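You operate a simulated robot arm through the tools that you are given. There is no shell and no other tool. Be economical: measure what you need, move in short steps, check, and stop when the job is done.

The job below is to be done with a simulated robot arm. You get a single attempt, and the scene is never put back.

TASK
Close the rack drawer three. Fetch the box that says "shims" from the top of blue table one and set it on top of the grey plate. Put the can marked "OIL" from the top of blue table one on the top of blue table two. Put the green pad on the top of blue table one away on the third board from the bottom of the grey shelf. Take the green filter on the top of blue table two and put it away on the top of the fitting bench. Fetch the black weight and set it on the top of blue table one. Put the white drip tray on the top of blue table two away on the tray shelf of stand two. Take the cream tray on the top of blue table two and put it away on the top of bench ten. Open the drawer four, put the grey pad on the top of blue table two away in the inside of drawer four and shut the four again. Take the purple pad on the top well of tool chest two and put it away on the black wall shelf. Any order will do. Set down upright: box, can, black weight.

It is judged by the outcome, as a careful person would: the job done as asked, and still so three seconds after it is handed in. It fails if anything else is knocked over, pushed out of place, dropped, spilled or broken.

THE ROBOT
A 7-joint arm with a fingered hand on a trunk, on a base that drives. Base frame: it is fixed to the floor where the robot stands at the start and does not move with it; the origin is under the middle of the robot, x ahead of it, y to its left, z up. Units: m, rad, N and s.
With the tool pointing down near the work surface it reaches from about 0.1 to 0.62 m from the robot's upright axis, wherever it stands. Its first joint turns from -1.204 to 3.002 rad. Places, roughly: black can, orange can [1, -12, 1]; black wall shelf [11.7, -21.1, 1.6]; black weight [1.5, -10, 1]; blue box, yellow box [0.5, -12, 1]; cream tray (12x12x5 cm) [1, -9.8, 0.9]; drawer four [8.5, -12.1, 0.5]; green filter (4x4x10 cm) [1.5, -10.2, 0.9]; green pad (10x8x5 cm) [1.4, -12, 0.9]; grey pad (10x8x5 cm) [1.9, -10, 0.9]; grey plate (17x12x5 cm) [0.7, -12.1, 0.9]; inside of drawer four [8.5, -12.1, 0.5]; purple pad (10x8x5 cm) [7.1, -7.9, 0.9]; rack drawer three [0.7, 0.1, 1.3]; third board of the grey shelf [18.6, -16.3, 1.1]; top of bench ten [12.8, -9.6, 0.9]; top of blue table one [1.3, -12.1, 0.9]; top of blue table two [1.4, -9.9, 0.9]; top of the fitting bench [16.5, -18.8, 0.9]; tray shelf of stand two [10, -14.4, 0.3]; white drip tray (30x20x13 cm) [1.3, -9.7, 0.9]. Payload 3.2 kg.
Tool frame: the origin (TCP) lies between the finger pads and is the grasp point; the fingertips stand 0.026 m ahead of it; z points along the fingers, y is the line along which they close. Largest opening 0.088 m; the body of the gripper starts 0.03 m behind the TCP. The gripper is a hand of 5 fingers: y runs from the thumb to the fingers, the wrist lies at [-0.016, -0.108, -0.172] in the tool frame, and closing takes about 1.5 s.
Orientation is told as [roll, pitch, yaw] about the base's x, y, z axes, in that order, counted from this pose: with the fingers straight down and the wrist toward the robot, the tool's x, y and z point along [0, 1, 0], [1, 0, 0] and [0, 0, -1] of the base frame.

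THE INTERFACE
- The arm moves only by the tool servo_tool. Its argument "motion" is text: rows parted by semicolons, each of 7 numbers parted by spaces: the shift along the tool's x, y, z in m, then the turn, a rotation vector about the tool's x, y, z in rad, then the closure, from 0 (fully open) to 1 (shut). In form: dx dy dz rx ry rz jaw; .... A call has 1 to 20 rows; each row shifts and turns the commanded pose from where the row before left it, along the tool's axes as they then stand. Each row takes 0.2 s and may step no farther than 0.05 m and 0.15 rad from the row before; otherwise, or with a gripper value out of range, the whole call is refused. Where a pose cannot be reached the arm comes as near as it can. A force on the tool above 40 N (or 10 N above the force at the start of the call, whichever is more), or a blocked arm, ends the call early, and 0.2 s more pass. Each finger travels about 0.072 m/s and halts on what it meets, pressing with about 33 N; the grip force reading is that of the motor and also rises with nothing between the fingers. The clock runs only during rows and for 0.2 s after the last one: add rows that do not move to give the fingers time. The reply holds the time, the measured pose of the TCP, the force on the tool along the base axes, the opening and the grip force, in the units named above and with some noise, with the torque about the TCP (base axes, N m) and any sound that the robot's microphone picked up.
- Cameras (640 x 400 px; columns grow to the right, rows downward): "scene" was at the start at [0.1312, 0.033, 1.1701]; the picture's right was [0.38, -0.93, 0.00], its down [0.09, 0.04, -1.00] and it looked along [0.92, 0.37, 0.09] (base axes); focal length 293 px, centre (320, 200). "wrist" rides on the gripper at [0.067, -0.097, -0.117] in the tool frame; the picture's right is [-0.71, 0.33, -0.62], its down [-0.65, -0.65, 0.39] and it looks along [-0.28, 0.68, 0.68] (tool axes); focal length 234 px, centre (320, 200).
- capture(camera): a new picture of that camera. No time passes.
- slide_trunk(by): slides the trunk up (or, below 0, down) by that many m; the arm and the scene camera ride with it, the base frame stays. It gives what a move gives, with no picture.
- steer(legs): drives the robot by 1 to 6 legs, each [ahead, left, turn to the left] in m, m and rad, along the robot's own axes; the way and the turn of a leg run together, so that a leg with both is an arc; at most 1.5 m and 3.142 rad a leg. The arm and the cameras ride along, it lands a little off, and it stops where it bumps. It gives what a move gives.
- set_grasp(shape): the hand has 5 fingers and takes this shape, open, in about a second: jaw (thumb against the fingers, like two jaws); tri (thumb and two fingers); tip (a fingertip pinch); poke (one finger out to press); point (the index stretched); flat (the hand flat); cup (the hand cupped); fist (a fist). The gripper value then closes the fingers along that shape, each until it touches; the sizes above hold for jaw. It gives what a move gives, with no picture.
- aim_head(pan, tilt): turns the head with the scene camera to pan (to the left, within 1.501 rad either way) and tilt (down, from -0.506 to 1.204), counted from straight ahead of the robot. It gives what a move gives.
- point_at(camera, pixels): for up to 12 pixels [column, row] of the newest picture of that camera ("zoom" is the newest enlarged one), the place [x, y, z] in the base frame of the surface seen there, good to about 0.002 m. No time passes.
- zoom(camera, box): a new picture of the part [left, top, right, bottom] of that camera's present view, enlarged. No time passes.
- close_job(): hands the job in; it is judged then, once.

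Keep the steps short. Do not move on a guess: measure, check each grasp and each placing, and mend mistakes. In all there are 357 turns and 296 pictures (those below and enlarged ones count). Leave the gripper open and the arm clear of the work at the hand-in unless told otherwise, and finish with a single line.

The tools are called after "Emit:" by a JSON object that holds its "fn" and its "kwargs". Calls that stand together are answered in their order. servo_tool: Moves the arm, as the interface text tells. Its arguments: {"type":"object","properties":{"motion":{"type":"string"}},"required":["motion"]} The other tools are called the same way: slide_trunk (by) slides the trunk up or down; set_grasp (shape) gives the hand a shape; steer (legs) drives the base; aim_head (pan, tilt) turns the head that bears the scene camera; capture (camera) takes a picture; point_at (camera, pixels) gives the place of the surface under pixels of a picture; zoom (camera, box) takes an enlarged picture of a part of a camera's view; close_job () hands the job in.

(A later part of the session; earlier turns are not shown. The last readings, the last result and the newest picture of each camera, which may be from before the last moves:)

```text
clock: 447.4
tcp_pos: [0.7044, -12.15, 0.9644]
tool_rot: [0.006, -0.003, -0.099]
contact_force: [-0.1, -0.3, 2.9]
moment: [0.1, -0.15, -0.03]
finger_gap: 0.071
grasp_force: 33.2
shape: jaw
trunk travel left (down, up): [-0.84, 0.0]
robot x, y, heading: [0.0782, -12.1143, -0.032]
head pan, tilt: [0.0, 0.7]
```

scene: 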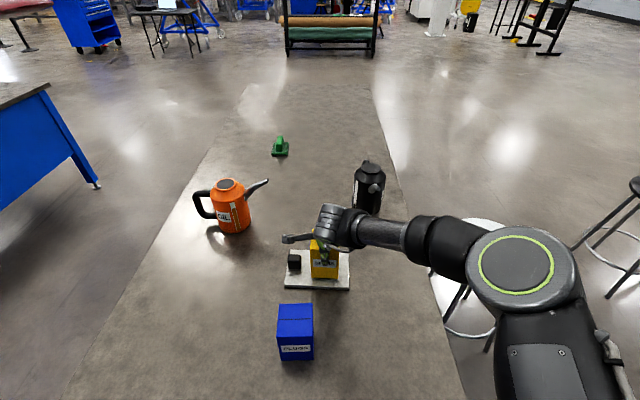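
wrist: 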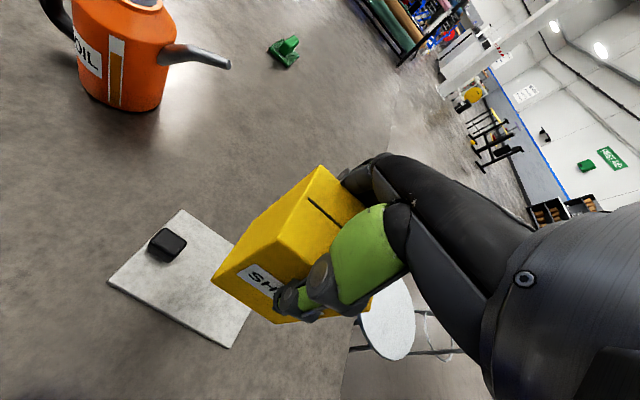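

Contact (2.9 N). I open and rise straight up.

Emit:
{"fn": "servo_tool", "kwargs": {"motion": "0 0 0 0 0 0 0.1; 0 0 0 0 0 0 0; 0 0 0 0 0 0 0; 0 0 0 0 0 0 0; 0 0 -0.03 0 0 0 0; 0 0 -0.04 0 0 0 0; 0 0 -0.05 0 0 0 0; 0 0 -0.05 0 0 0 0; 0 0 -0.05 0 0 0 0"}}

Emit:
{"fn": "capture", "kwargs": {"camera": "scene"}}

Emit:
{"fn": "zoom", "kwargs": {"camera": "scene", "box": [180, 150, 400, 310]}}

```text
clock: 449.4
tcp_pos: [0.702, -12.1514, 1.1834]
tool_rot: [0.006, -0.001, -0.098]
contact_force: [0.1, -0.8, -0.4]
moment: [-0.03, -0.04, -0.03]
finger_gap: 0.0879
grasp_force: 0.0
shape: jaw
trunk travel left (down, up): [-0.84, 0.0]
robot x, y, heading: [0.0805, -12.1149, -0.027]
head pan, tilt: [0.0, 0.7]
```

```text
201 pictures are left
```

scene: 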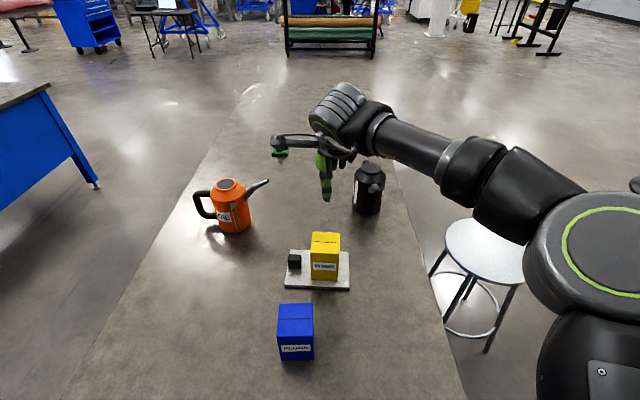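

```text
2.50 times, centred on (290, 230) of scene
```

zoom: 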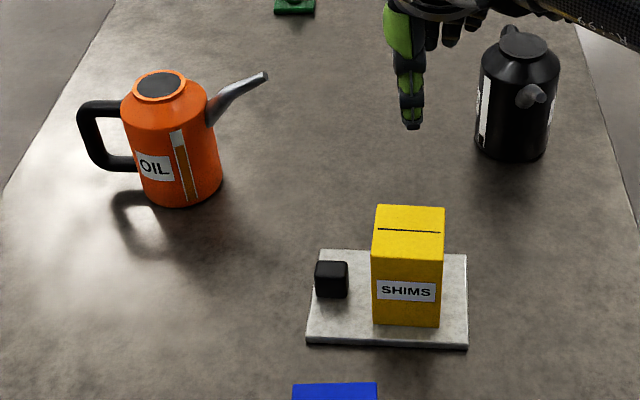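

The shims box stands on the plate. Next the OIL can: I measure its body, rim and handle.

Emit:
{"fn": "zoom", "kwargs": {"camera": "scene", "box": [180, 160, 280, 245]}}

Emit:
{"fn": "point_at", "kwargs": {"camera": "zoom", "pixels": [[238, 140], [380, 140], [300, 170], [300, 130], [245, 200], [450, 190], [420, 290], [320, 310], [110, 160], [60, 200], [200, 160], [550, 135]]}}

```text
4.71 times, centred on (230, 202) of scene
```

zoom: 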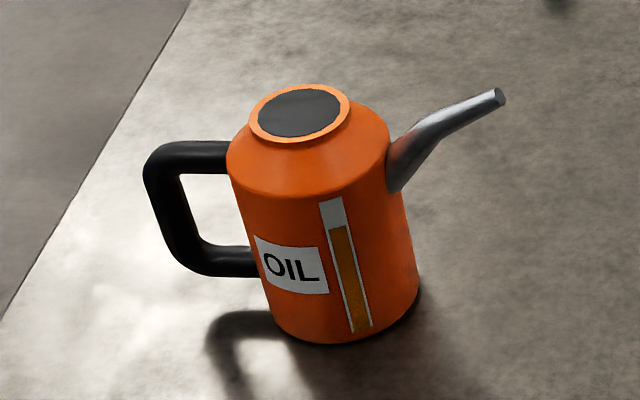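

```text
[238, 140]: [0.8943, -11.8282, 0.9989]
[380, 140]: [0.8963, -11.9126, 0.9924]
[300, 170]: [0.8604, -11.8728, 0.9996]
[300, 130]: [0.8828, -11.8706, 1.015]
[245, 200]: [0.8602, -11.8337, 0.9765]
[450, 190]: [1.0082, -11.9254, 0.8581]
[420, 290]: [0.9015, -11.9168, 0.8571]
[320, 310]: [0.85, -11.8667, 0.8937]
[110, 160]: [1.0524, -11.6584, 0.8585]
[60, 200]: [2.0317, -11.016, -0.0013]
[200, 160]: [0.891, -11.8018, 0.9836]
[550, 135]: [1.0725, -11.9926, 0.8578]
```

The can body is ~9.6 cm wide, more than my opening; the rim is ~5.5 cm. I retract the arm and go round into the aisle, north of the can, to study it from above.

Emit:
{"fn": "servo_tool", "kwargs": {"motion": "0 -0.05 0 0 0 -0.065 0; 0 -0.05 0 0 0 0 0; 0 -0.05 0 0 0 0 0; 0 -0.05 0 0 0 0 0; 0 -0.02 0 0 0 0 0"}}

Emit:
{"fn": "steer", "kwargs": {"legs": [[-0.27, 0, 0], [0, 0.93, 0], [1.09, 0, 0], [0, 0, -1.54]]}}

Emit:
{"fn": "aim_head", "kwargs": {"pan": 0, "tilt": 0.8}}

Emit:
{"fn": "capture", "kwargs": {"camera": "scene"}}

Emit:
{"fn": "capture", "kwargs": {"camera": "wrist"}}

```text
clock: 450.6
tcp_pos: [0.4834, -12.1413, 1.1821]
tool_rot: [0.005, -0.002, -0.035]
contact_force: [0.7, 0.5, 1.5]
moment: [-0.04, -0.04, -0.01]
finger_gap: 0.0878
grasp_force: 0.0
shape: jaw
trunk travel left (down, up): [-0.84, 0.0]
robot x, y, heading: [0.0819, -12.113, -0.034]
head pan, tilt: [0.0, 0.7]
```

```text
clock: 465.9
tcp_pos: [0.9228, -11.6119, 1.1823]
tool_rot: [0.007, -0.002, -1.575]
contact_force: [1.2, -1.3, 0.0]
moment: [-0.01, -0.01, -0.02]
finger_gap: 0.0878
grasp_force: 0.0
shape: jaw
trunk travel left (down, up): [-0.84, 0.0]
robot x, y, heading: [0.9371, -11.2042, -1.576]
head pan, tilt: [0.0, 0.7]
```

```text
clock: 466.6
tcp_pos: [0.9214, -11.6105, 1.1828]
tool_rot: [0.005, -0.001, -1.578]
contact_force: [0.0, 0.3, -0.3]
moment: [-0.03, 0.01, 0.01]
finger_gap: 0.0877
grasp_force: 0.1
shape: jaw
trunk travel left (down, up): [-0.84, 0.0]
robot x, y, heading: [0.9385, -11.2053, -1.579]
head pan, tilt: [0.0, 0.799]
```

```text
198 pictures are left
```

scene: 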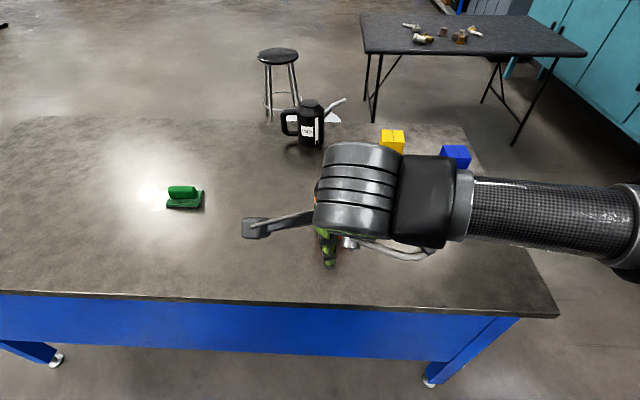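

```text
197 pictures are left
```

wrist: 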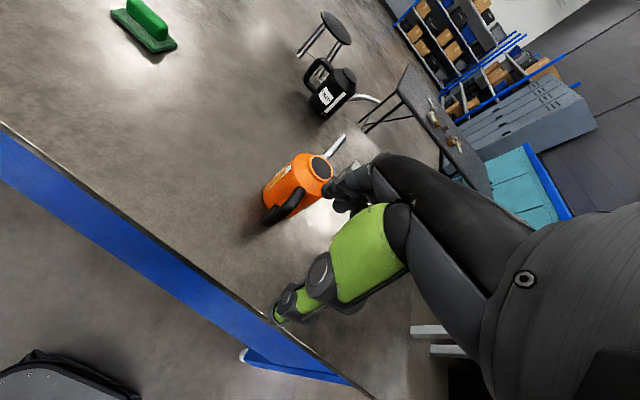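

I zoom the wrist view on the can and measure its rim and body.

Emit:
{"fn": "zoom", "kwargs": {"camera": "wrist", "box": [240, 120, 380, 240]}}

Emit:
{"fn": "point_at", "kwargs": {"camera": "zoom", "pixels": [[345, 180], [325, 160], [420, 200], [380, 190], [375, 270], [310, 165], [170, 440], [190, 400], [285, 340], [270, 390], [200, 290], [410, 245]]}}

```text
3.33 times, centred on (310, 180) of wrist
```

zoom: 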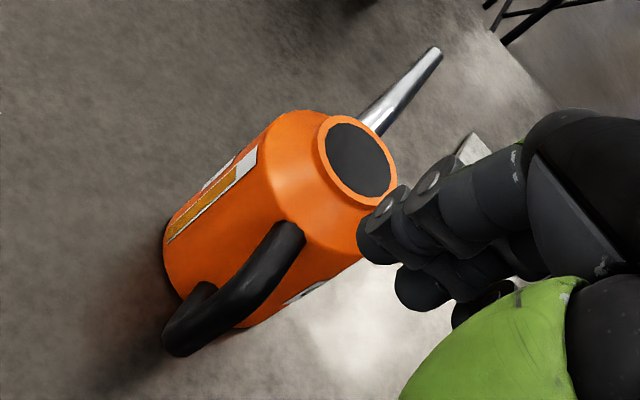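

```text
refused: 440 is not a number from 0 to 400
```

Emit:
{"fn": "point_at", "kwargs": {"camera": "zoom", "pixels": [[357, 160], [324, 135], [395, 190], [335, 118], [378, 203], [300, 140], [290, 230], [200, 330], [180, 340], [255, 275], [265, 300], [230, 200]]}}

```text
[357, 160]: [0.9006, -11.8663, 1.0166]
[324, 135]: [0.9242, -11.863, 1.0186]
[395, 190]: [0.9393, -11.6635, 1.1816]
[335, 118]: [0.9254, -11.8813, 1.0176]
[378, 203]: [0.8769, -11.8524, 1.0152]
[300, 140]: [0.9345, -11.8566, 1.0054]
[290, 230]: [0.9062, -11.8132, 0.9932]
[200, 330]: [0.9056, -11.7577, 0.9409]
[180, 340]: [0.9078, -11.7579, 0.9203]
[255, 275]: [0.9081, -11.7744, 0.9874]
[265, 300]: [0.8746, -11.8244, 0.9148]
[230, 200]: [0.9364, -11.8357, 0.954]
```

The body is 9.65 cm across, the rim about 5.7 cm and only ~1 cm tall. I test whether the cup shape opens wider.

Emit:
{"fn": "set_grasp", "kwargs": {"shape": "cup"}}

Emit:
{"fn": "capture", "kwargs": {"camera": "wrist"}}

Emit:
{"fn": "set_grasp", "kwargs": {"shape": "tri"}}

Emit:
{"fn": "capture", "kwargs": {"camera": "wrist"}}

```text
clock: 467.5
tcp_pos: [0.9227, -11.6111, 1.1814]
tool_rot: [0.005, -0.001, -1.575]
contact_force: [0.2, -0.1, -0.1]
moment: [-0.01, -0.03, -0.02]
finger_gap: 0.06
grasp_force: 0.1
shape: cup
trunk travel left (down, up): [-0.84, 0.0]
robot x, y, heading: [0.9386, -11.2076, -1.575]
head pan, tilt: [0.0, 0.799]
```

```text
195 pictures are left
```

wrist: 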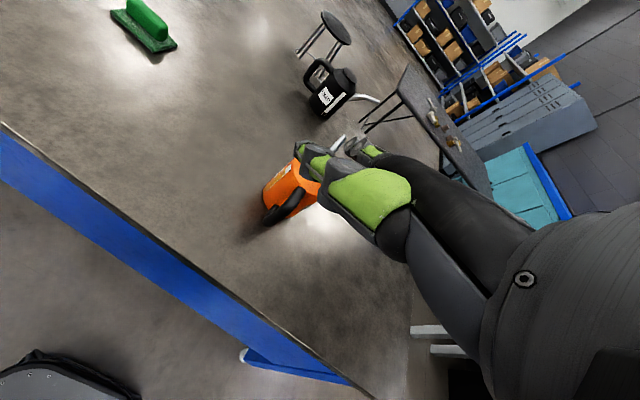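

```text
clock: 468.4
tcp_pos: [0.9228, -11.6109, 1.1826]
tool_rot: [0.005, -0.001, -1.578]
contact_force: [-0.1, 0.0, 0.6]
moment: [-0.03, 0.01, 0.0]
finger_gap: 0.0881
grasp_force: 0.0
shape: tri
trunk travel left (down, up): [-0.84, 0.0]
robot x, y, heading: [0.9377, -11.2098, -1.576]
head pan, tilt: [0.0, 0.799]
```

```text
194 pictures are left
```

wrist: 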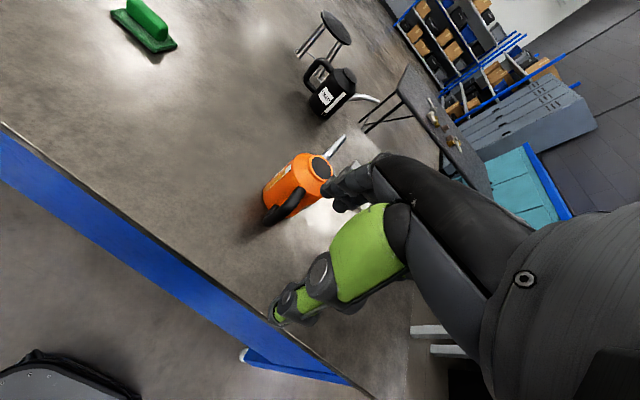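

Jaw/tri stay at 8.8 cm, so I grip the can by its handle loop, fingers on either side (closing along x). I reset to jaw, drive 0.13 m closer and turn the hand by 90°.

Emit:
{"fn": "set_grasp", "kwargs": {"shape": "jaw"}}

Emit:
{"fn": "servo_tool", "kwargs": {"motion": "0 -0.02 -0.02 0 0 -0.14 0; 0 -0.02 0 0 0 -0.143 0; 0 0 0 0 0 -0.143 0; 0 0 0 0 0 -0.143 0; 0 0 0 0 0 -0.143 0; 0 0 0 0 0 -0.143 0; 0 0 0 0 0 -0.143 0; 0 0 0 0 0 -0.143 0; 0 0 0 0 0 -0.143 0; 0 0 0 0 0 -0.143 0; 0 0 0 0 0 -0.143 0"}}

Emit:
{"fn": "steer", "kwargs": {"legs": [[0.13, 0, 0]]}}

Emit:
{"fn": "capture", "kwargs": {"camera": "scene"}}

Emit:
{"fn": "capture", "kwargs": {"camera": "wrist"}}

```text
clock: 469.3
tcp_pos: [0.9215, -11.6109, 1.1827]
tool_rot: [0.005, -0.003, -1.575]
contact_force: [-1.2, 0.2, 0.1]
moment: [0.01, -0.02, -0.03]
finger_gap: 0.0881
grasp_force: 0.1
shape: jaw
trunk travel left (down, up): [-0.84, 0.0]
robot x, y, heading: [0.9368, -11.2074, -1.573]
head pan, tilt: [0.0, 0.799]
```

```text
clock: 471.7
tcp_pos: [0.9741, -11.4873, 1.2362]
tool_rot: [-0.009, 0.025, -0.068]
contact_force: [1.4, 0.9, 0.0]
moment: [-0.01, -0.01, -0.02]
finger_gap: 0.088
grasp_force: 0.0
shape: jaw
out of reach, approached as far as the arm can: row 8, 9, 10, 11
trunk travel left (down, up): [-0.84, 0.0]
robot x, y, heading: [0.9342, -11.2041, -1.577]
head pan, tilt: [0.0, 0.799]
```

```text
clock: 473.0
tcp_pos: [0.973, -11.6181, 1.2359]
tool_rot: [-0.008, 0.021, -0.07]
contact_force: [-0.4, 0.5, 0.4]
moment: [0.0, 0.01, 0.03]
finger_gap: 0.0876
grasp_force: 0.1
shape: jaw
trunk travel left (down, up): [-0.84, 0.0]
robot x, y, heading: [0.9364, -11.338, -1.572]
head pan, tilt: [0.0, 0.799]
```

```text
193 pictures are left
```

scene: 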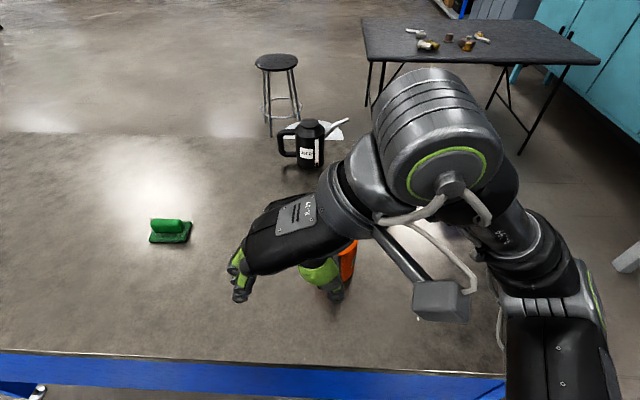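

```text
192 pictures are left
```

wrist: 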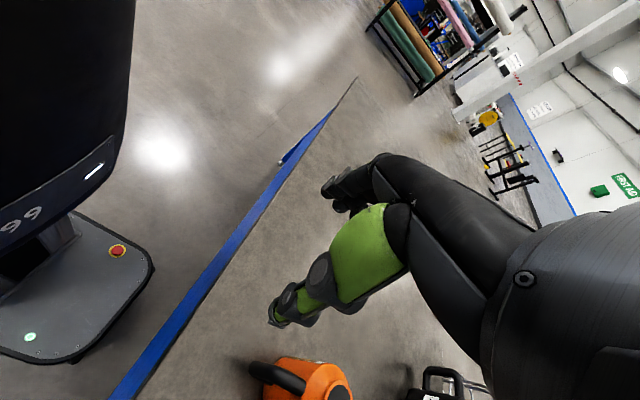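

The hand is turned. I move above the handle (target x=0.907, y=-11.77).

Emit:
{"fn": "servo_tool", "kwargs": {"motion": "-0.04 -0.02 0 0 0 -0.035 0; -0.04 -0.02 0 0 0 -0.035 0; -0.04 -0.02 0 0 0 0 0; -0.032 -0.006 0 0 0 0 0; 0 0 0.05 0 0 0 0; 0 0 0.05 0 0 0 0; 0 0 0 0 0 0 0"}}

Emit:
{"fn": "capture", "kwargs": {"camera": "scene"}}

Emit:
{"fn": "capture", "kwargs": {"camera": "wrist"}}

```text
clock: 474.6
tcp_pos: [0.9921, -11.6014, 1.197]
tool_rot: [-0.008, 0.023, -0.001]
contact_force: [-0.7, 0.1, -0.2]
moment: [-0.04, -0.02, 0.0]
finger_gap: 0.0878
grasp_force: 0.1
shape: jaw
out of reach, approached as far as the arm can: row 1, 2, 3, 4, 5, 6
trunk travel left (down, up): [-0.84, 0.0]
robot x, y, heading: [0.9375, -11.337, -1.577]
head pan, tilt: [0.0, 0.799]
```

```text
191 pictures are left
```

scene: 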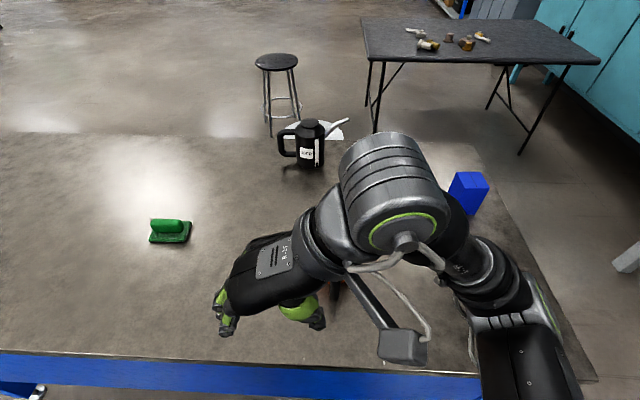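

```text
190 pictures are left
```

wrist: 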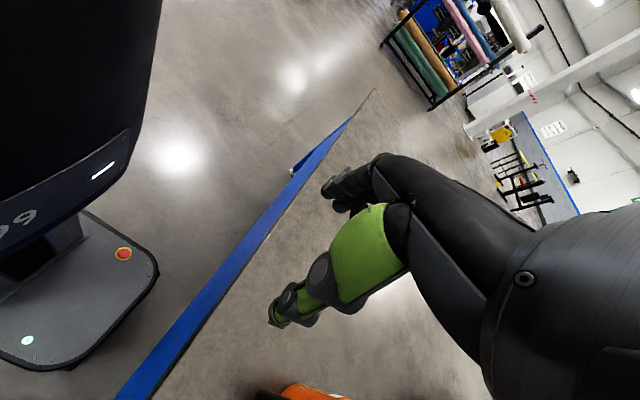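

That hand yaw is at a joint limit from here. I instead rotate my base to heading −1.0 at about (0.60,-11.30), so the needed hand turn is smaller.

Emit:
{"fn": "servo_tool", "kwargs": {"motion": "0 0 -0.03 0 0 0.14 0; 0 0 -0.02 0 0 0.14 0; 0 0 0 0 0 0.145 0; 0 0 0 0 0 0.145 0"}}

Emit:
{"fn": "steer", "kwargs": {"legs": [[-0.04, -0.34, 0], [0, 0, 0.577]]}}

Emit:
{"fn": "capture", "kwargs": {"camera": "wrist"}}

```text
clock: 475.6
tcp_pos: [0.9938, -11.5984, 1.2477]
tool_rot: [-0.016, 0.014, -0.569]
contact_force: [-0.3, -0.5, -0.7]
moment: [0.04, -0.01, -0.01]
finger_gap: 0.088
grasp_force: 0.1
shape: jaw
trunk travel left (down, up): [-0.84, 0.0]
robot x, y, heading: [0.936, -11.34, -1.57]
head pan, tilt: [0.0, 0.799]
```

```text
clock: 479.5
tcp_pos: [0.7847, -11.4851, 1.2468]
tool_rot: [-0.018, 0.015, 0.013]
contact_force: [-0.3, 0.3, -0.6]
moment: [0.01, -0.02, 0.0]
finger_gap: 0.088
grasp_force: 0.1
shape: jaw
trunk travel left (down, up): [-0.84, 0.0]
robot x, y, heading: [0.5949, -11.2965, -0.992]
head pan, tilt: [0.0, 0.799]
```

```text
189 pictures are left
```

wrist: 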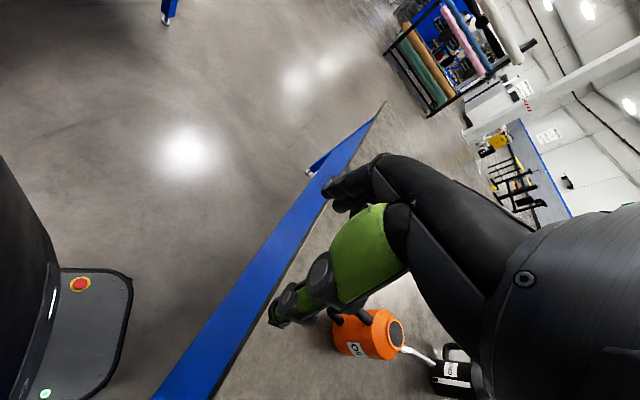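

Yaw is right. I move over the handle.

Emit:
{"fn": "servo_tool", "kwargs": {"motion": "-0.041 0.0175 0 0 0 0 0; -0.041 0.0175 0 0 0 0 0; -0.041 0.0175 0 0 0 0 0; -0.041 0.0175 0 0 0 0 0; -0.041 0.0175 0 0 0 0 0; -0.041 0.0175 0 0 0 0 0; -0.039 0.017 0 0 0 0 0"}}

Emit:
{"fn": "capture", "kwargs": {"camera": "wrist"}}

Emit:
{"fn": "capture", "kwargs": {"camera": "scene"}}

```text
clock: 481.1
tcp_pos: [0.8606, -11.6586, 1.2491]
tool_rot: [-0.015, 0.016, 0.008]
contact_force: [-0.4, -0.8, 0.2]
moment: [-0.01, 0.05, 0.02]
finger_gap: 0.0879
grasp_force: 0.0
shape: jaw
out of reach, approached as far as the arm can: row 5, 6, 7
trunk travel left (down, up): [-0.84, 0.0]
robot x, y, heading: [0.5938, -11.2938, -0.995]
head pan, tilt: [0.0, 0.799]
```

```text
188 pictures are left
```

wrist: 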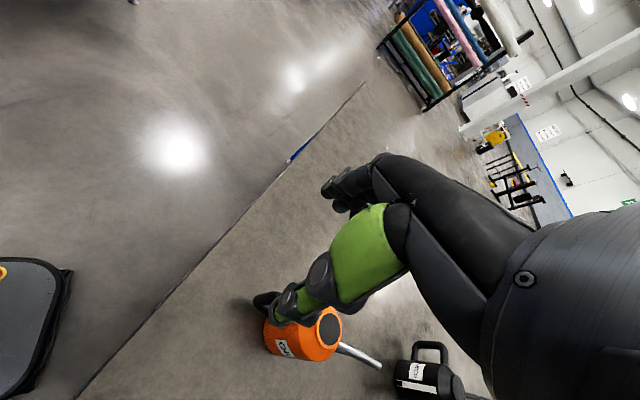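

```text
187 pictures are left
```

scene: 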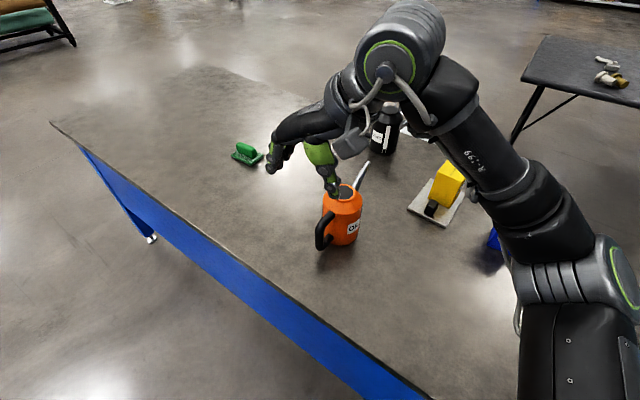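

Lower height gives more reach. I descend to z≈1.10 and then move on.

Emit:
{"fn": "servo_tool", "kwargs": {"motion": "0 0 0.05 0 0 0 0; 0 0 0.05 0 0 0 0; 0 0 0.04 0 0 0 0; -0.037 0.0155 0 0 0 0 0; -0.037 0.0155 0 0 0 0 0; -0.037 0.0155 0 0 0 0 0; 0 0 0 0 0 0 0"}}

Emit:
{"fn": "capture", "kwargs": {"camera": "wrist"}}

Emit:
{"fn": "capture", "kwargs": {"camera": "scene"}}

```text
clock: 482.7
tcp_pos: [0.858, -11.6604, 1.1094]
tool_rot: [-0.016, 0.014, 0.008]
contact_force: [-0.1, 0.4, 0.4]
moment: [0.01, 0.0, -0.02]
finger_gap: 0.0878
grasp_force: 0.0
shape: jaw
out of reach, approached as far as the arm can: row 4, 5, 6
trunk travel left (down, up): [-0.84, 0.0]
robot x, y, heading: [0.595, -11.2964, -0.992]
head pan, tilt: [0.0, 0.799]
```

```text
186 pictures are left
```

wrist: 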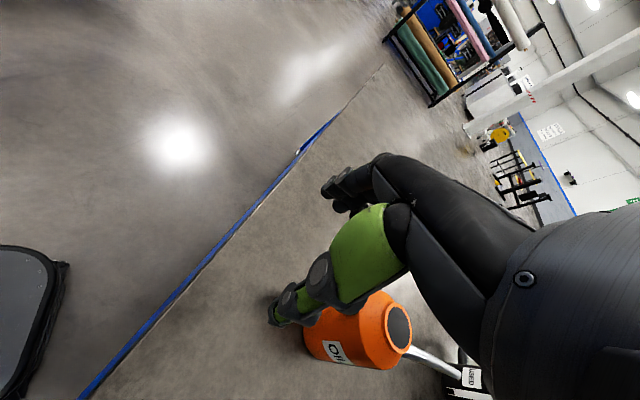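

```text
185 pictures are left
```

scene: 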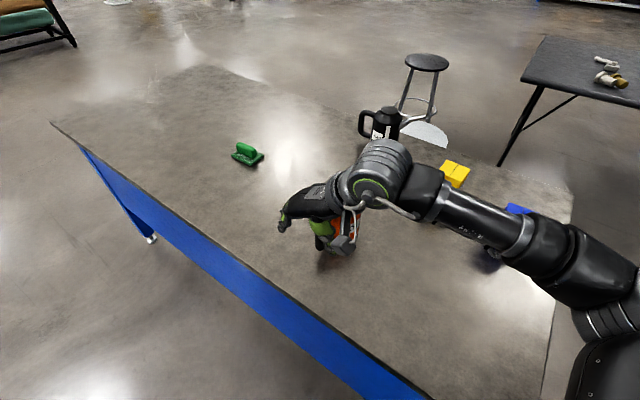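

The wrist joint limits this side. I test turning the hand the other way (wrist to my left).

Emit:
{"fn": "servo_tool", "kwargs": {"motion": "0.04 0 -0.03 0 0 0.14 0; 0.04 0 -0.03 0 0 0.14 0; 0 0 -0.04 0 0 0.145 0; 0 0 -0.04 0 0 0.145 0; 0 0 0 0 0 0.145 0; 0 0 0 0 0 0.145 0; 0 0 0 0 0 0.145 0; 0 0 0 0 0 0.145 0; 0 0 0 0 0 0.145 0; 0 0 0 0 0 0.145 0; 0 0 0 0 0 0.145 0; 0 0 0 0 0 0.145 0; 0 0 0 0 0 0.145 0; 0 0 0 0 0 0.145 0; 0 0 0 0 0 0.145 0; 0 0 0 0 0 0.145 0; 0 0 0 0 0 0.145 0; 0 0 0 0 0 0.145 0"}}

Emit:
{"fn": "capture", "kwargs": {"camera": "scene"}}

```text
clock: 486.5
tcp_pos: [0.8648, -11.5796, 1.2514]
tool_rot: [0.01, -0.012, -2.592]
contact_force: [-0.3, -0.4, 0.4]
moment: [-0.03, 0.0, 0.0]
finger_gap: 0.088
grasp_force: 0.1
shape: jaw
trunk travel left (down, up): [-0.84, 0.0]
robot x, y, heading: [0.5986, -11.2961, -1.0]
head pan, tilt: [0.0, 0.799]
```

```text
184 pictures are left
```

scene: 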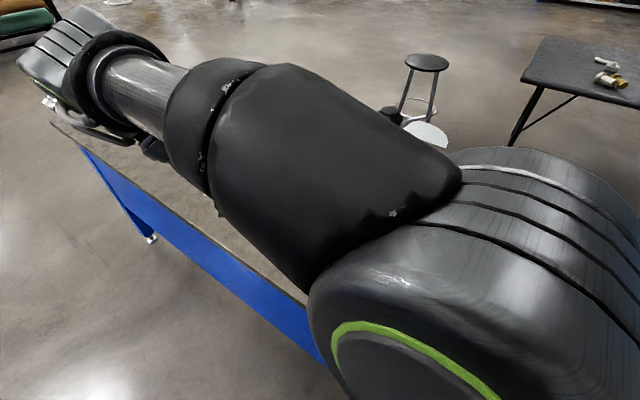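

The other way is reachable. I turn back to face south and strafe so the handle is in front.

Emit:
{"fn": "steer", "kwargs": {"legs": [[0, 0, -0.572], [0, 0.25, 0]]}}

Emit:
{"fn": "capture", "kwargs": {"camera": "wrist"}}

```text
clock: 489.9
tcp_pos: [0.9165, -11.6786, 1.2505]
tool_rot: [0.008, -0.013, 3.12]
contact_force: [0.1, -0.3, -0.4]
moment: [0.01, 0.01, 0.01]
finger_gap: 0.088
grasp_force: 0.1
shape: jaw
trunk travel left (down, up): [-0.84, 0.0]
robot x, y, heading: [0.8409, -11.2933, -1.562]
head pan, tilt: [0.0, 0.799]
```

```text
183 pictures are left
```

wrist: 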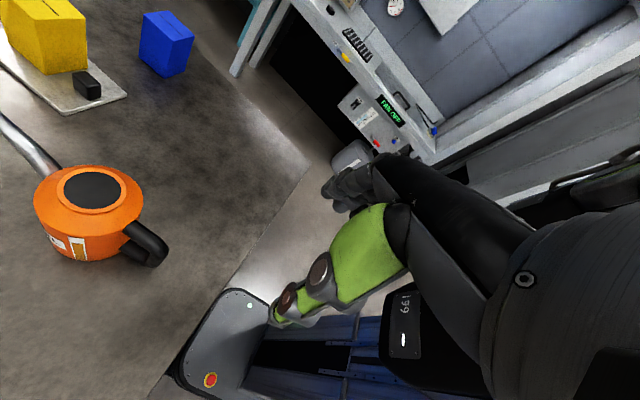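

Excellent view of the can from here. I measure rim, handle top and sides.

Emit:
{"fn": "zoom", "kwargs": {"camera": "wrist", "box": [20, 140, 190, 280]}}

Emit:
{"fn": "point_at", "kwargs": {"camera": "wrist", "pixels": [[92, 190], [64, 175], [124, 190], [95, 207], [133, 228], [150, 243], [160, 247], [155, 262], [140, 232], [128, 235], [130, 222], [70, 240]]}}

```text
2.86 times, centred on (105, 210) of wrist
```

zoom: 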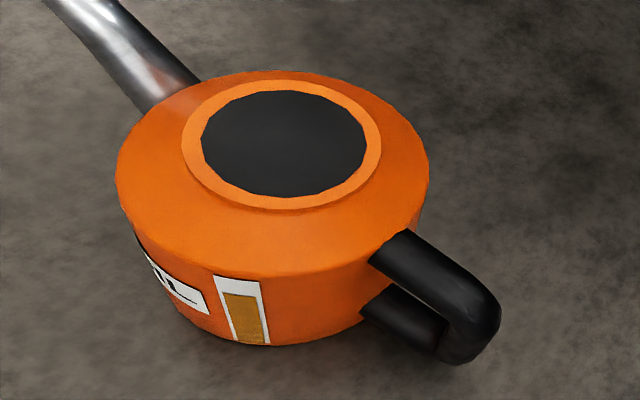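

```text
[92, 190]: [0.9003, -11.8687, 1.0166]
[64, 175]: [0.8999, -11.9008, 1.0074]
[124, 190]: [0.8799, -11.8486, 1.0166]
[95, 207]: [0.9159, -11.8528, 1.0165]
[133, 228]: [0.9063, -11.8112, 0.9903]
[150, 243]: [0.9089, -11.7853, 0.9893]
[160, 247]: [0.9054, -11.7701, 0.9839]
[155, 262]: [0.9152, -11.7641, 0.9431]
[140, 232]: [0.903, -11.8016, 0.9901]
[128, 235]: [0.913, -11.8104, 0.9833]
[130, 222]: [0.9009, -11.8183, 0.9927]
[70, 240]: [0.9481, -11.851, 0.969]
```

Handle top runs at x≈0.906 from y=-11.815 to -11.765, z≈0.972–0.990. I move to y=-11.778 above it and descend partway.

Emit:
{"fn": "servo_tool", "kwargs": {"motion": "0.035 0.0085 0 0 0 -0.02 0; 0.035 0 0 0 0 0 0; 0.0294 0 0 0 0 0 0; 0 0 0.05 0 0 0 0; 0 0 0.05 0 0 0 0; 0 0 0.05 0 0 0 0; 0 0 0.04 0 0 0 0; 0 0 0 0 0 0 0"}}

Emit:
{"fn": "capture", "kwargs": {"camera": "wrist"}}

Emit:
{"fn": "capture", "kwargs": {"camera": "scene"}}

```text
clock: 491.6
tcp_pos: [0.8876, -11.7686, 1.0482]
tool_rot: [0.008, -0.013, 3.141]
contact_force: [-0.1, 0.3, 0.3]
moment: [-0.01, 0.02, 0.02]
finger_gap: 0.0882
grasp_force: 0.1
shape: jaw
out of reach, approached as far as the arm can: row 2, 3
trunk travel left (down, up): [-0.84, 0.0]
robot x, y, heading: [0.842, -11.2911, -1.564]
head pan, tilt: [0.0, 0.799]
```

```text
181 pictures are left
```

wrist: 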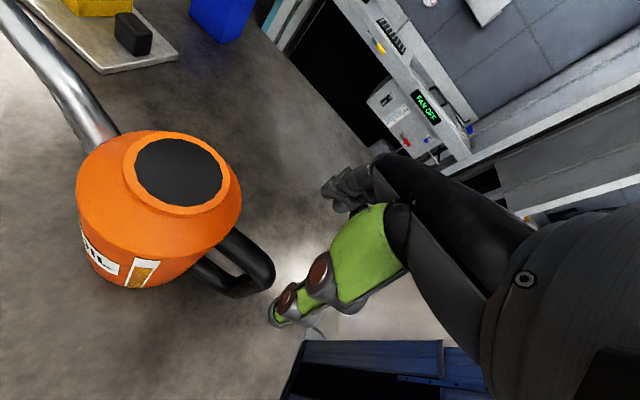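

```text
180 pictures are left
```

scene: 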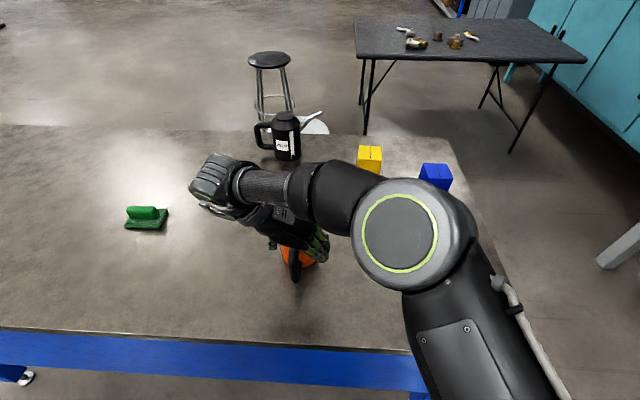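

I shift the base by 1–2 cm to centre over the handle.

Emit:
{"fn": "steer", "kwargs": {"legs": [[0.01, 0.018, 0]]}}

Emit:
{"fn": "servo_tool", "kwargs": {"motion": "0 0 0.03 0 0 0 0; 0 0 0.02 0 0 0 0; 0 0 0 0 0 0 0"}}

Emit:
{"fn": "capture", "kwargs": {"camera": "wrist"}}

Emit:
{"fn": "zoom", "kwargs": {"camera": "scene", "box": [200, 200, 380, 320]}}

```text
clock: 492.4
tcp_pos: [0.9045, -11.7772, 1.0503]
tool_rot: [0.009, -0.013, 3.142]
contact_force: [-1.0, 0.6, -0.2]
moment: [-0.02, -0.06, -0.01]
finger_gap: 0.0879
grasp_force: 0.1
shape: jaw
trunk travel left (down, up): [-0.84, 0.0]
robot x, y, heading: [0.8605, -11.3028, -1.561]
head pan, tilt: [0.0, 0.799]
```

```text
clock: 493.2
tcp_pos: [0.9061, -11.7779, 0.9984]
tool_rot: [0.006, -0.013, 3.141]
contact_force: [0.6, -0.6, 0.5]
moment: [0.03, 0.02, 0.02]
finger_gap: 0.0879
grasp_force: 0.0
shape: jaw
trunk travel left (down, up): [-0.84, 0.0]
robot x, y, heading: [0.8668, -11.3042, -1.564]
head pan, tilt: [0.0, 0.799]
```

```text
179 pictures are left
```

wrist: 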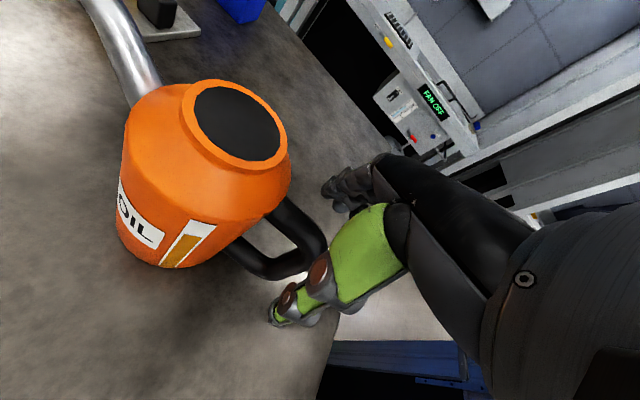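

```text
3.33 times, centred on (290, 260) of scene
```

zoom: 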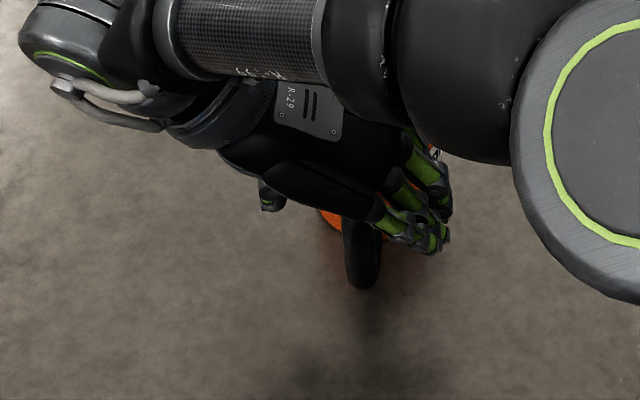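

Handle lies between thumb and fingers. I descend to z≈0.972.

Emit:
{"fn": "servo_tool", "kwargs": {"motion": "0 0 0.015 0 0 0 0; 0 0 0.012 0 0 0 0; 0 0 0 0 0 0 0"}}

Emit:
{"fn": "capture", "kwargs": {"camera": "wrist"}}

```text
clock: 494.0
tcp_pos: [0.9045, -11.7796, 0.9721]
tool_rot: [0.008, -0.013, 3.141]
contact_force: [-0.1, 0.1, 0.4]
moment: [-0.02, 0.0, -0.01]
finger_gap: 0.088
grasp_force: 0.0
shape: jaw
trunk travel left (down, up): [-0.84, 0.0]
robot x, y, heading: [0.8613, -11.3076, -1.565]
head pan, tilt: [0.0, 0.799]
```

```text
177 pictures are left
```

wrist: 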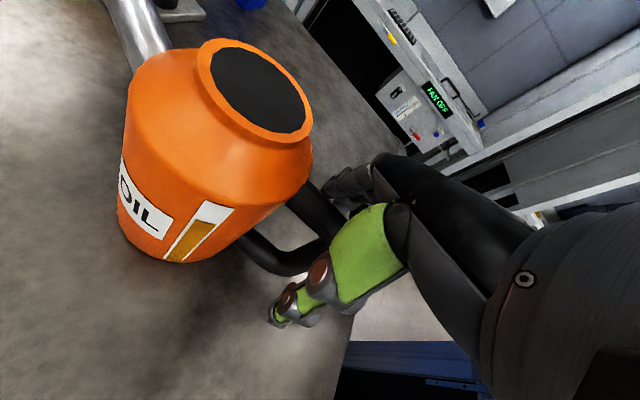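

No contact. I go down 6 mm more and close.

Emit:
{"fn": "servo_tool", "kwargs": {"motion": "0 0 0.006 0 0 0 0; 0 0 0 0 0 0 0.4; 0 0 0 0 0 0 0.8; 0 0 0 0 0 0 1; 0 0 0 0 0 0 1; 0 0 0 0 0 0 1; 0 0 0 0 0 0 1; 0 0 0 0 0 0 1; 0 0 0 0 0 0 1; 0 0 0 0 0 0 1"}}

Emit:
{"fn": "capture", "kwargs": {"camera": "wrist"}}

```text
clock: 496.2
tcp_pos: [0.9048, -11.7794, 0.9659]
tool_rot: [0.008, -0.014, 3.14]
contact_force: [-0.3, 0.0, -0.4]
moment: [-0.03, 0.07, 0.0]
finger_gap: 0.0052
grasp_force: 33.0
shape: jaw
trunk travel left (down, up): [-0.84, 0.0]
robot x, y, heading: [0.8604, -11.3013, -1.571]
head pan, tilt: [0.0, 0.799]
```

```text
176 pictures are left
```

wrist: 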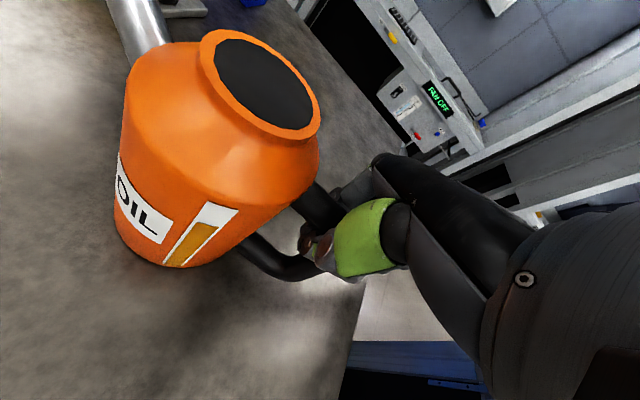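

The fingers have closed around the top of the handle loop like a hook. I lift 2 cm and look at how the can hangs.

Emit:
{"fn": "servo_tool", "kwargs": {"motion": "0 0 -0.01 0 0 0 1; 0 0 -0.01 0 0 0 1; 0 0 -0.005 0 0 0 1; 0 0 0 0 0 0 1"}}

Emit:
{"fn": "capture", "kwargs": {"camera": "wrist"}}

Emit:
{"fn": "capture", "kwargs": {"camera": "scene"}}

```text
clock: 497.2
tcp_pos: [0.9055, -11.7799, 0.9908]
tool_rot: [0.007, -0.014, 3.141]
contact_force: [-0.2, 0.0, -2.0]
moment: [0.16, 0.01, 0.0]
finger_gap: 0.0048
grasp_force: 33.1
shape: jaw
trunk travel left (down, up): [-0.84, 0.0]
robot x, y, heading: [0.8587, -11.3037, -1.562]
head pan, tilt: [0.0, 0.799]
```

```text
175 pictures are left
```

wrist: 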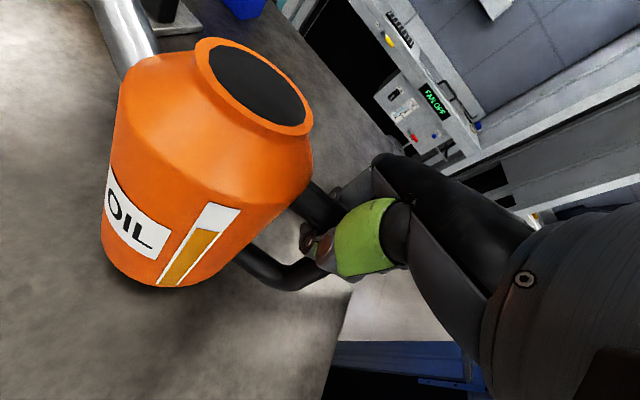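

```text
174 pictures are left
```

scene: 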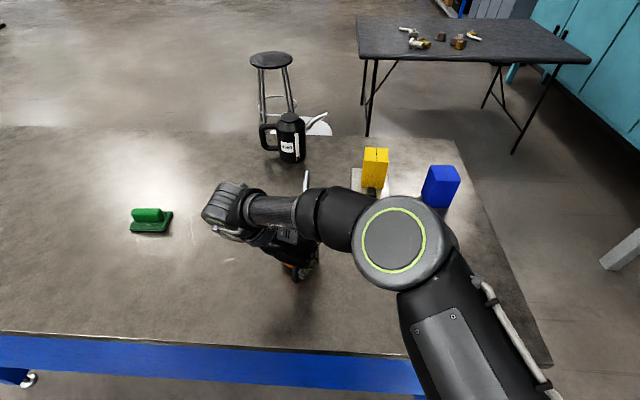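

The can is light (2 N) and stays level. I lift it to z≈1.15, back off and turn around to table two.

Emit:
{"fn": "servo_tool", "kwargs": {"motion": "0 0 -0.04 0 0 0 1; 0 0 -0.05 0 0 0 1; 0 0 -0.05 0 0 0 1; 0 0 -0.03 0 0 0 1; 0 0 0 0 0 0 1"}}

Emit:
{"fn": "steer", "kwargs": {"legs": [[-0.18, 0, 0], [0, 0, -3.14]]}}

Emit:
{"fn": "capture", "kwargs": {"camera": "wrist"}}

Emit:
{"fn": "aim_head", "kwargs": {"pan": -0.3, "tilt": 0.75}}

Emit:
{"fn": "capture", "kwargs": {"camera": "scene"}}

```text
clock: 498.4
tcp_pos: [0.9077, -11.779, 1.1599]
tool_rot: [0.007, -0.014, -3.143]
contact_force: [0.2, -0.2, -2.7]
moment: [0.16, 0.01, -0.02]
finger_gap: 0.0049
grasp_force: 32.8
shape: jaw
trunk travel left (down, up): [-0.84, 0.0]
robot x, y, heading: [0.8623, -11.3055, -1.565]
head pan, tilt: [0.0, 0.799]
```

```text
clock: 507.3
tcp_pos: [0.8173, -10.6492, 1.1604]
tool_rot: [0.007, -0.014, -0.009]
contact_force: [-0.3, 0.5, -2.7]
moment: [-0.2, 0.02, 0.01]
finger_gap: 0.0048
grasp_force: 33.0
shape: jaw
trunk travel left (down, up): [-0.84, 0.0]
robot x, y, heading: [0.8602, -11.1259, 1.571]
head pan, tilt: [0.0, 0.799]
```

```text
173 pictures are left
```

wrist: 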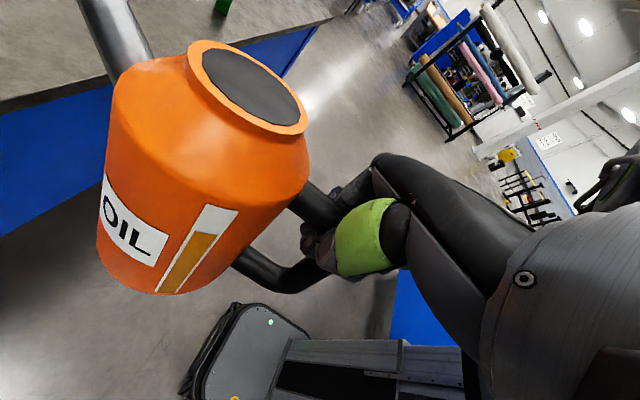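

```text
clock: 508.1
tcp_pos: [0.8182, -10.65, 1.161]
tool_rot: [0.007, -0.013, -0.011]
contact_force: [-0.7, 0.5, -2.1]
moment: [-0.18, 0.0, 0.0]
finger_gap: 0.0045
grasp_force: 33.3
shape: jaw
trunk travel left (down, up): [-0.84, 0.0]
robot x, y, heading: [0.861, -11.1202, 1.568]
head pan, tilt: [-0.3, 0.75]
```

```text
172 pictures are left
```

scene: 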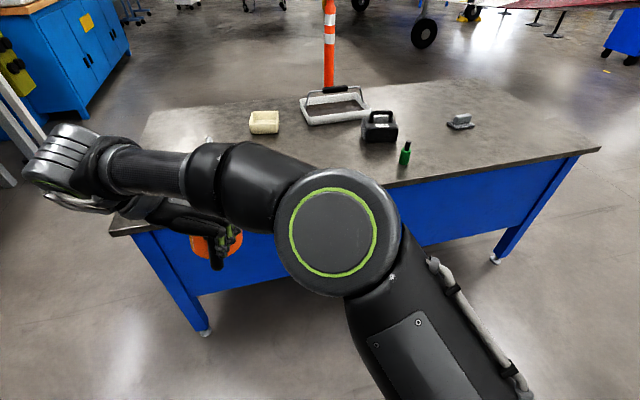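

I measure table two's edges and objects for a free spot.

Emit:
{"fn": "point_at", "kwargs": {"camera": "scene", "pixels": [[112, 232], [148, 115], [598, 150], [505, 85], [264, 118], [305, 115], [365, 105], [380, 125], [405, 150], [460, 120], [205, 330], [350, 90]]}}

Emit:
{"fn": "zoom", "kwargs": {"camera": "scene", "box": [230, 70, 490, 190]}}

```text
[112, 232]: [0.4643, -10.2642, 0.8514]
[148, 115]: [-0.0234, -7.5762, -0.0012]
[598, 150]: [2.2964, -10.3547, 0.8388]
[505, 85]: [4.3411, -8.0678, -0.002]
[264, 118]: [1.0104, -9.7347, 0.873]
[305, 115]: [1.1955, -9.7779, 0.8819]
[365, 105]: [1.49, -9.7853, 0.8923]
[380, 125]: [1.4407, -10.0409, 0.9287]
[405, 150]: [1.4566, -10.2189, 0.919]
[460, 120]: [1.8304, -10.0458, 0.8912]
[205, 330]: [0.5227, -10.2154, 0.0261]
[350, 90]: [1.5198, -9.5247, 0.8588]
```

```text
2.46 times, centred on (360, 130) of scene
```

zoom: 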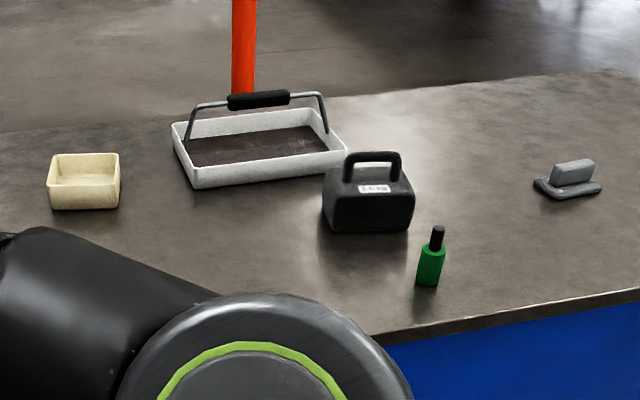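

Free spot near (0.70,-10.1) at the west end of table two. I strafe left 0.12 and drive ahead 0.46.

Emit:
{"fn": "steer", "kwargs": {"legs": [[0, 0.12, 0], [0.46, 0, 0]]}}

Emit:
{"fn": "aim_head", "kwargs": {"pan": 0.1, "tilt": 0.9}}

Emit:
{"fn": "capture", "kwargs": {"camera": "scene"}}

Emit:
{"fn": "capture", "kwargs": {"camera": "wrist"}}

```text
clock: 511.7
tcp_pos: [0.6988, -10.1917, 1.1611]
tool_rot: [0.007, -0.013, -0.01]
contact_force: [0.2, -1.0, -1.9]
moment: [-0.2, -0.02, -0.01]
finger_gap: 0.0046
grasp_force: 33.0
shape: jaw
trunk travel left (down, up): [-0.84, 0.0]
robot x, y, heading: [0.7411, -10.6653, 1.565]
head pan, tilt: [-0.3, 0.75]
```

```text
clock: 512.6
tcp_pos: [0.6985, -10.1914, 1.1617]
tool_rot: [0.008, -0.015, -0.01]
contact_force: [0.0, 0.2, -2.1]
moment: [-0.18, -0.02, -0.02]
finger_gap: 0.0045
grasp_force: 32.6
shape: jaw
trunk travel left (down, up): [-0.84, 0.0]
robot x, y, heading: [0.7392, -10.6653, 1.568]
head pan, tilt: [0.099, 0.901]
```

```text
170 pictures are left
```

scene: 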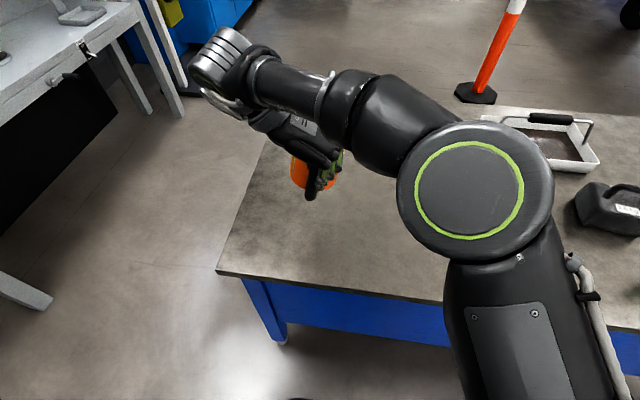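

```text
169 pictures are left
```

wrist: 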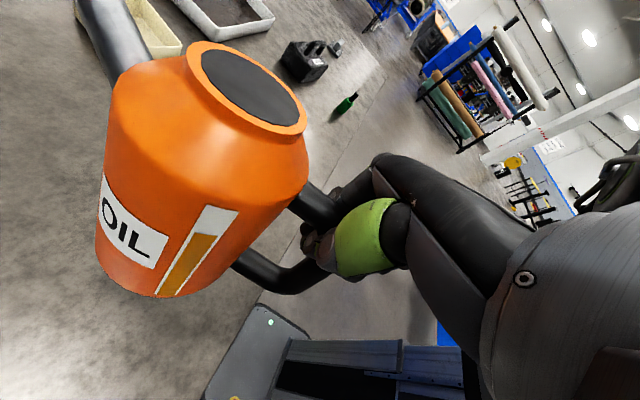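

I lower the can toward the table.

Emit:
{"fn": "servo_tool", "kwargs": {"motion": "0 0 0.05 0 0 0 1; 0 0 0.05 0 0 0 1; 0 0 0.05 0 0 0 1; 0 0 0.025 0 0 0 1; 0 0 0.005 0 0 0 1; 0 0 0.004 0 0 0 1; 0 0 0.003 0 0 0 1; 0 0 0 0 0 0 1"}}

Emit:
{"fn": "capture", "kwargs": {"camera": "wrist"}}

```text
clock: 514.4
tcp_pos: [0.6999, -10.1894, 0.9745]
tool_rot: [0.01, -0.013, -0.01]
contact_force: [-0.3, -1.2, 1.9]
moment: [0.09, -0.09, -0.01]
finger_gap: 0.0045
grasp_force: 33.1
shape: jaw
trunk travel left (down, up): [-0.84, 0.0]
robot x, y, heading: [0.7417, -10.6623, 1.563]
head pan, tilt: [0.099, 0.901]
```

```text
168 pictures are left
```

wrist: 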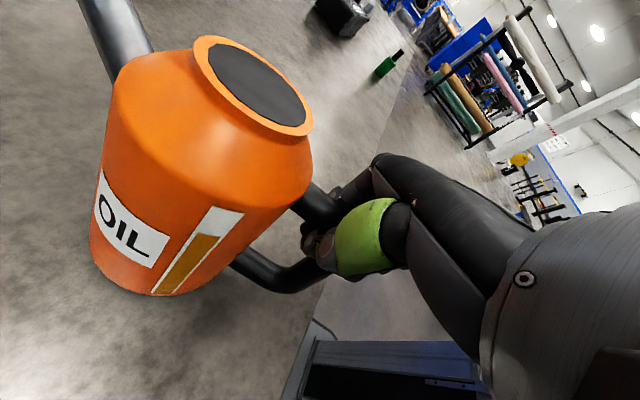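

The far bottom edge touches. I lower a few mm more to seat it flat.

Emit:
{"fn": "servo_tool", "kwargs": {"motion": "0 0 0.003 0 0 0 1; 0 0 0.003 0 0 0 1; 0 0 0.002 0 0 0 1; 0 0 0 0 0 0 1"}}

Emit:
{"fn": "capture", "kwargs": {"camera": "wrist"}}

```text
clock: 515.4
tcp_pos: [0.7011, -10.1915, 0.9652]
tool_rot: [0.011, -0.014, -0.011]
contact_force: [-0.2, -1.0, 3.3]
moment: [0.1, -0.1, 0.02]
finger_gap: 0.0046
grasp_force: 32.8
shape: jaw
trunk travel left (down, up): [-0.84, 0.0]
robot x, y, heading: [0.7397, -10.6638, 1.562]
head pan, tilt: [0.099, 0.901]
```

```text
167 pictures are left
```

wrist: 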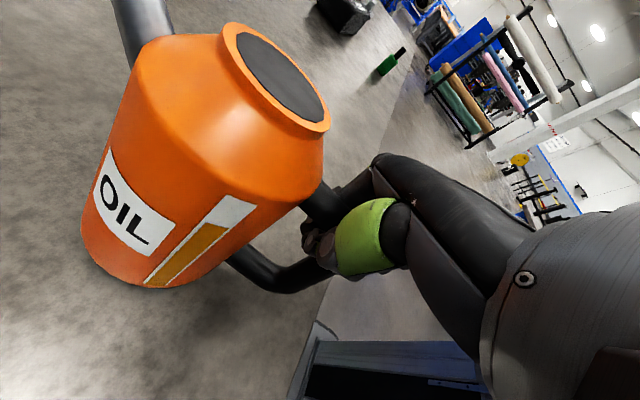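

That matches the flat pose at the grasp. I open slowly.

Emit:
{"fn": "servo_tool", "kwargs": {"motion": "0 0 0 0 0 0 0.8; 0 0 0 0 0 0 0.6; 0 0 0 0 0 0 0.4; 0 0 0 0 0 0 0.2; 0 0 0 0 0 0 0; 0 0 0 0 0 0 0; 0 0 0 0 0 0 0; 0 0 0 0 0 0 0"}}

Emit:
{"fn": "capture", "kwargs": {"camera": "wrist"}}

```text
clock: 517.2
tcp_pos: [0.7011, -10.1893, 0.9655]
tool_rot: [0.006, -0.014, -0.009]
contact_force: [1.0, -0.5, 0.1]
moment: [-0.02, -0.02, 0.0]
finger_gap: 0.0876
grasp_force: 0.1
shape: jaw
trunk travel left (down, up): [-0.84, 0.0]
robot x, y, heading: [0.7413, -10.6636, 1.566]
head pan, tilt: [0.099, 0.901]
```

```text
166 pictures are left
```

wrist: 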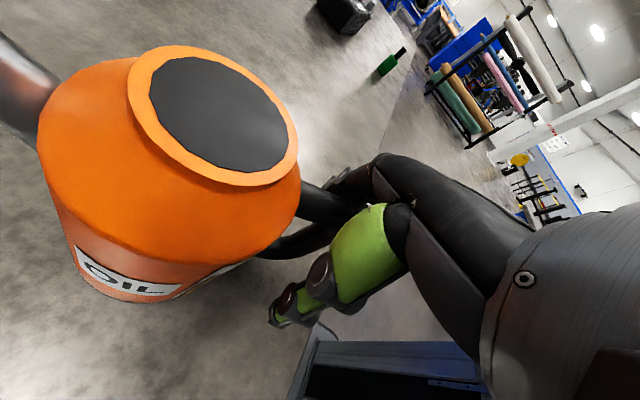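

The can looks tilted toward the wrist camera. I check from the scene camera before moving.

Emit:
{"fn": "capture", "kwargs": {"camera": "scene"}}

Emit:
{"fn": "zoom", "kwargs": {"camera": "scene", "box": [180, 120, 400, 280]}}

Emit:
{"fn": "point_at", "kwargs": {"camera": "wrist", "pixels": [[220, 115], [140, 60], [290, 130], [200, 180], [70, 150], [150, 290], [80, 250], [240, 250], [280, 245], [320, 205]]}}

```text
165 pictures are left
```

scene: 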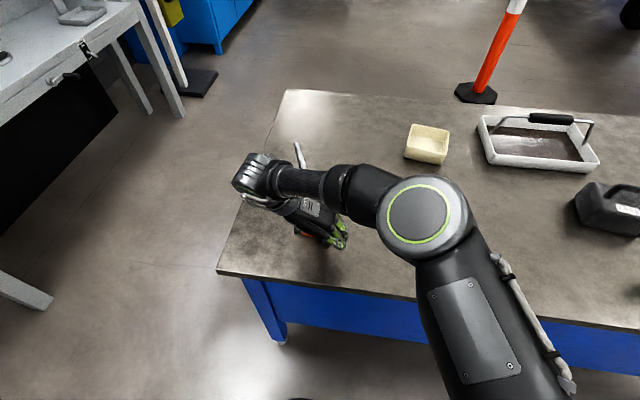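

```text
2.50 times, centred on (290, 200) of scene
```

zoom: 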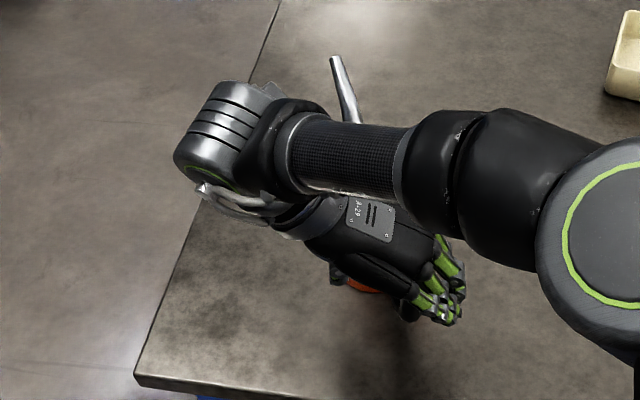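

```text
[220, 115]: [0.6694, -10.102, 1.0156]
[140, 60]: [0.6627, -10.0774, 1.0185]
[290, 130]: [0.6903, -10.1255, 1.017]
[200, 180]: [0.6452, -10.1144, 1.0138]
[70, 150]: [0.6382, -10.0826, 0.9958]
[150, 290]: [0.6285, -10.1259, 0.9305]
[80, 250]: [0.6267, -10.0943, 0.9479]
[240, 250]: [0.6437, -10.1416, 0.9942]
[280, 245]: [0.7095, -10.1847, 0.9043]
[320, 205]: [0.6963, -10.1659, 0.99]
```

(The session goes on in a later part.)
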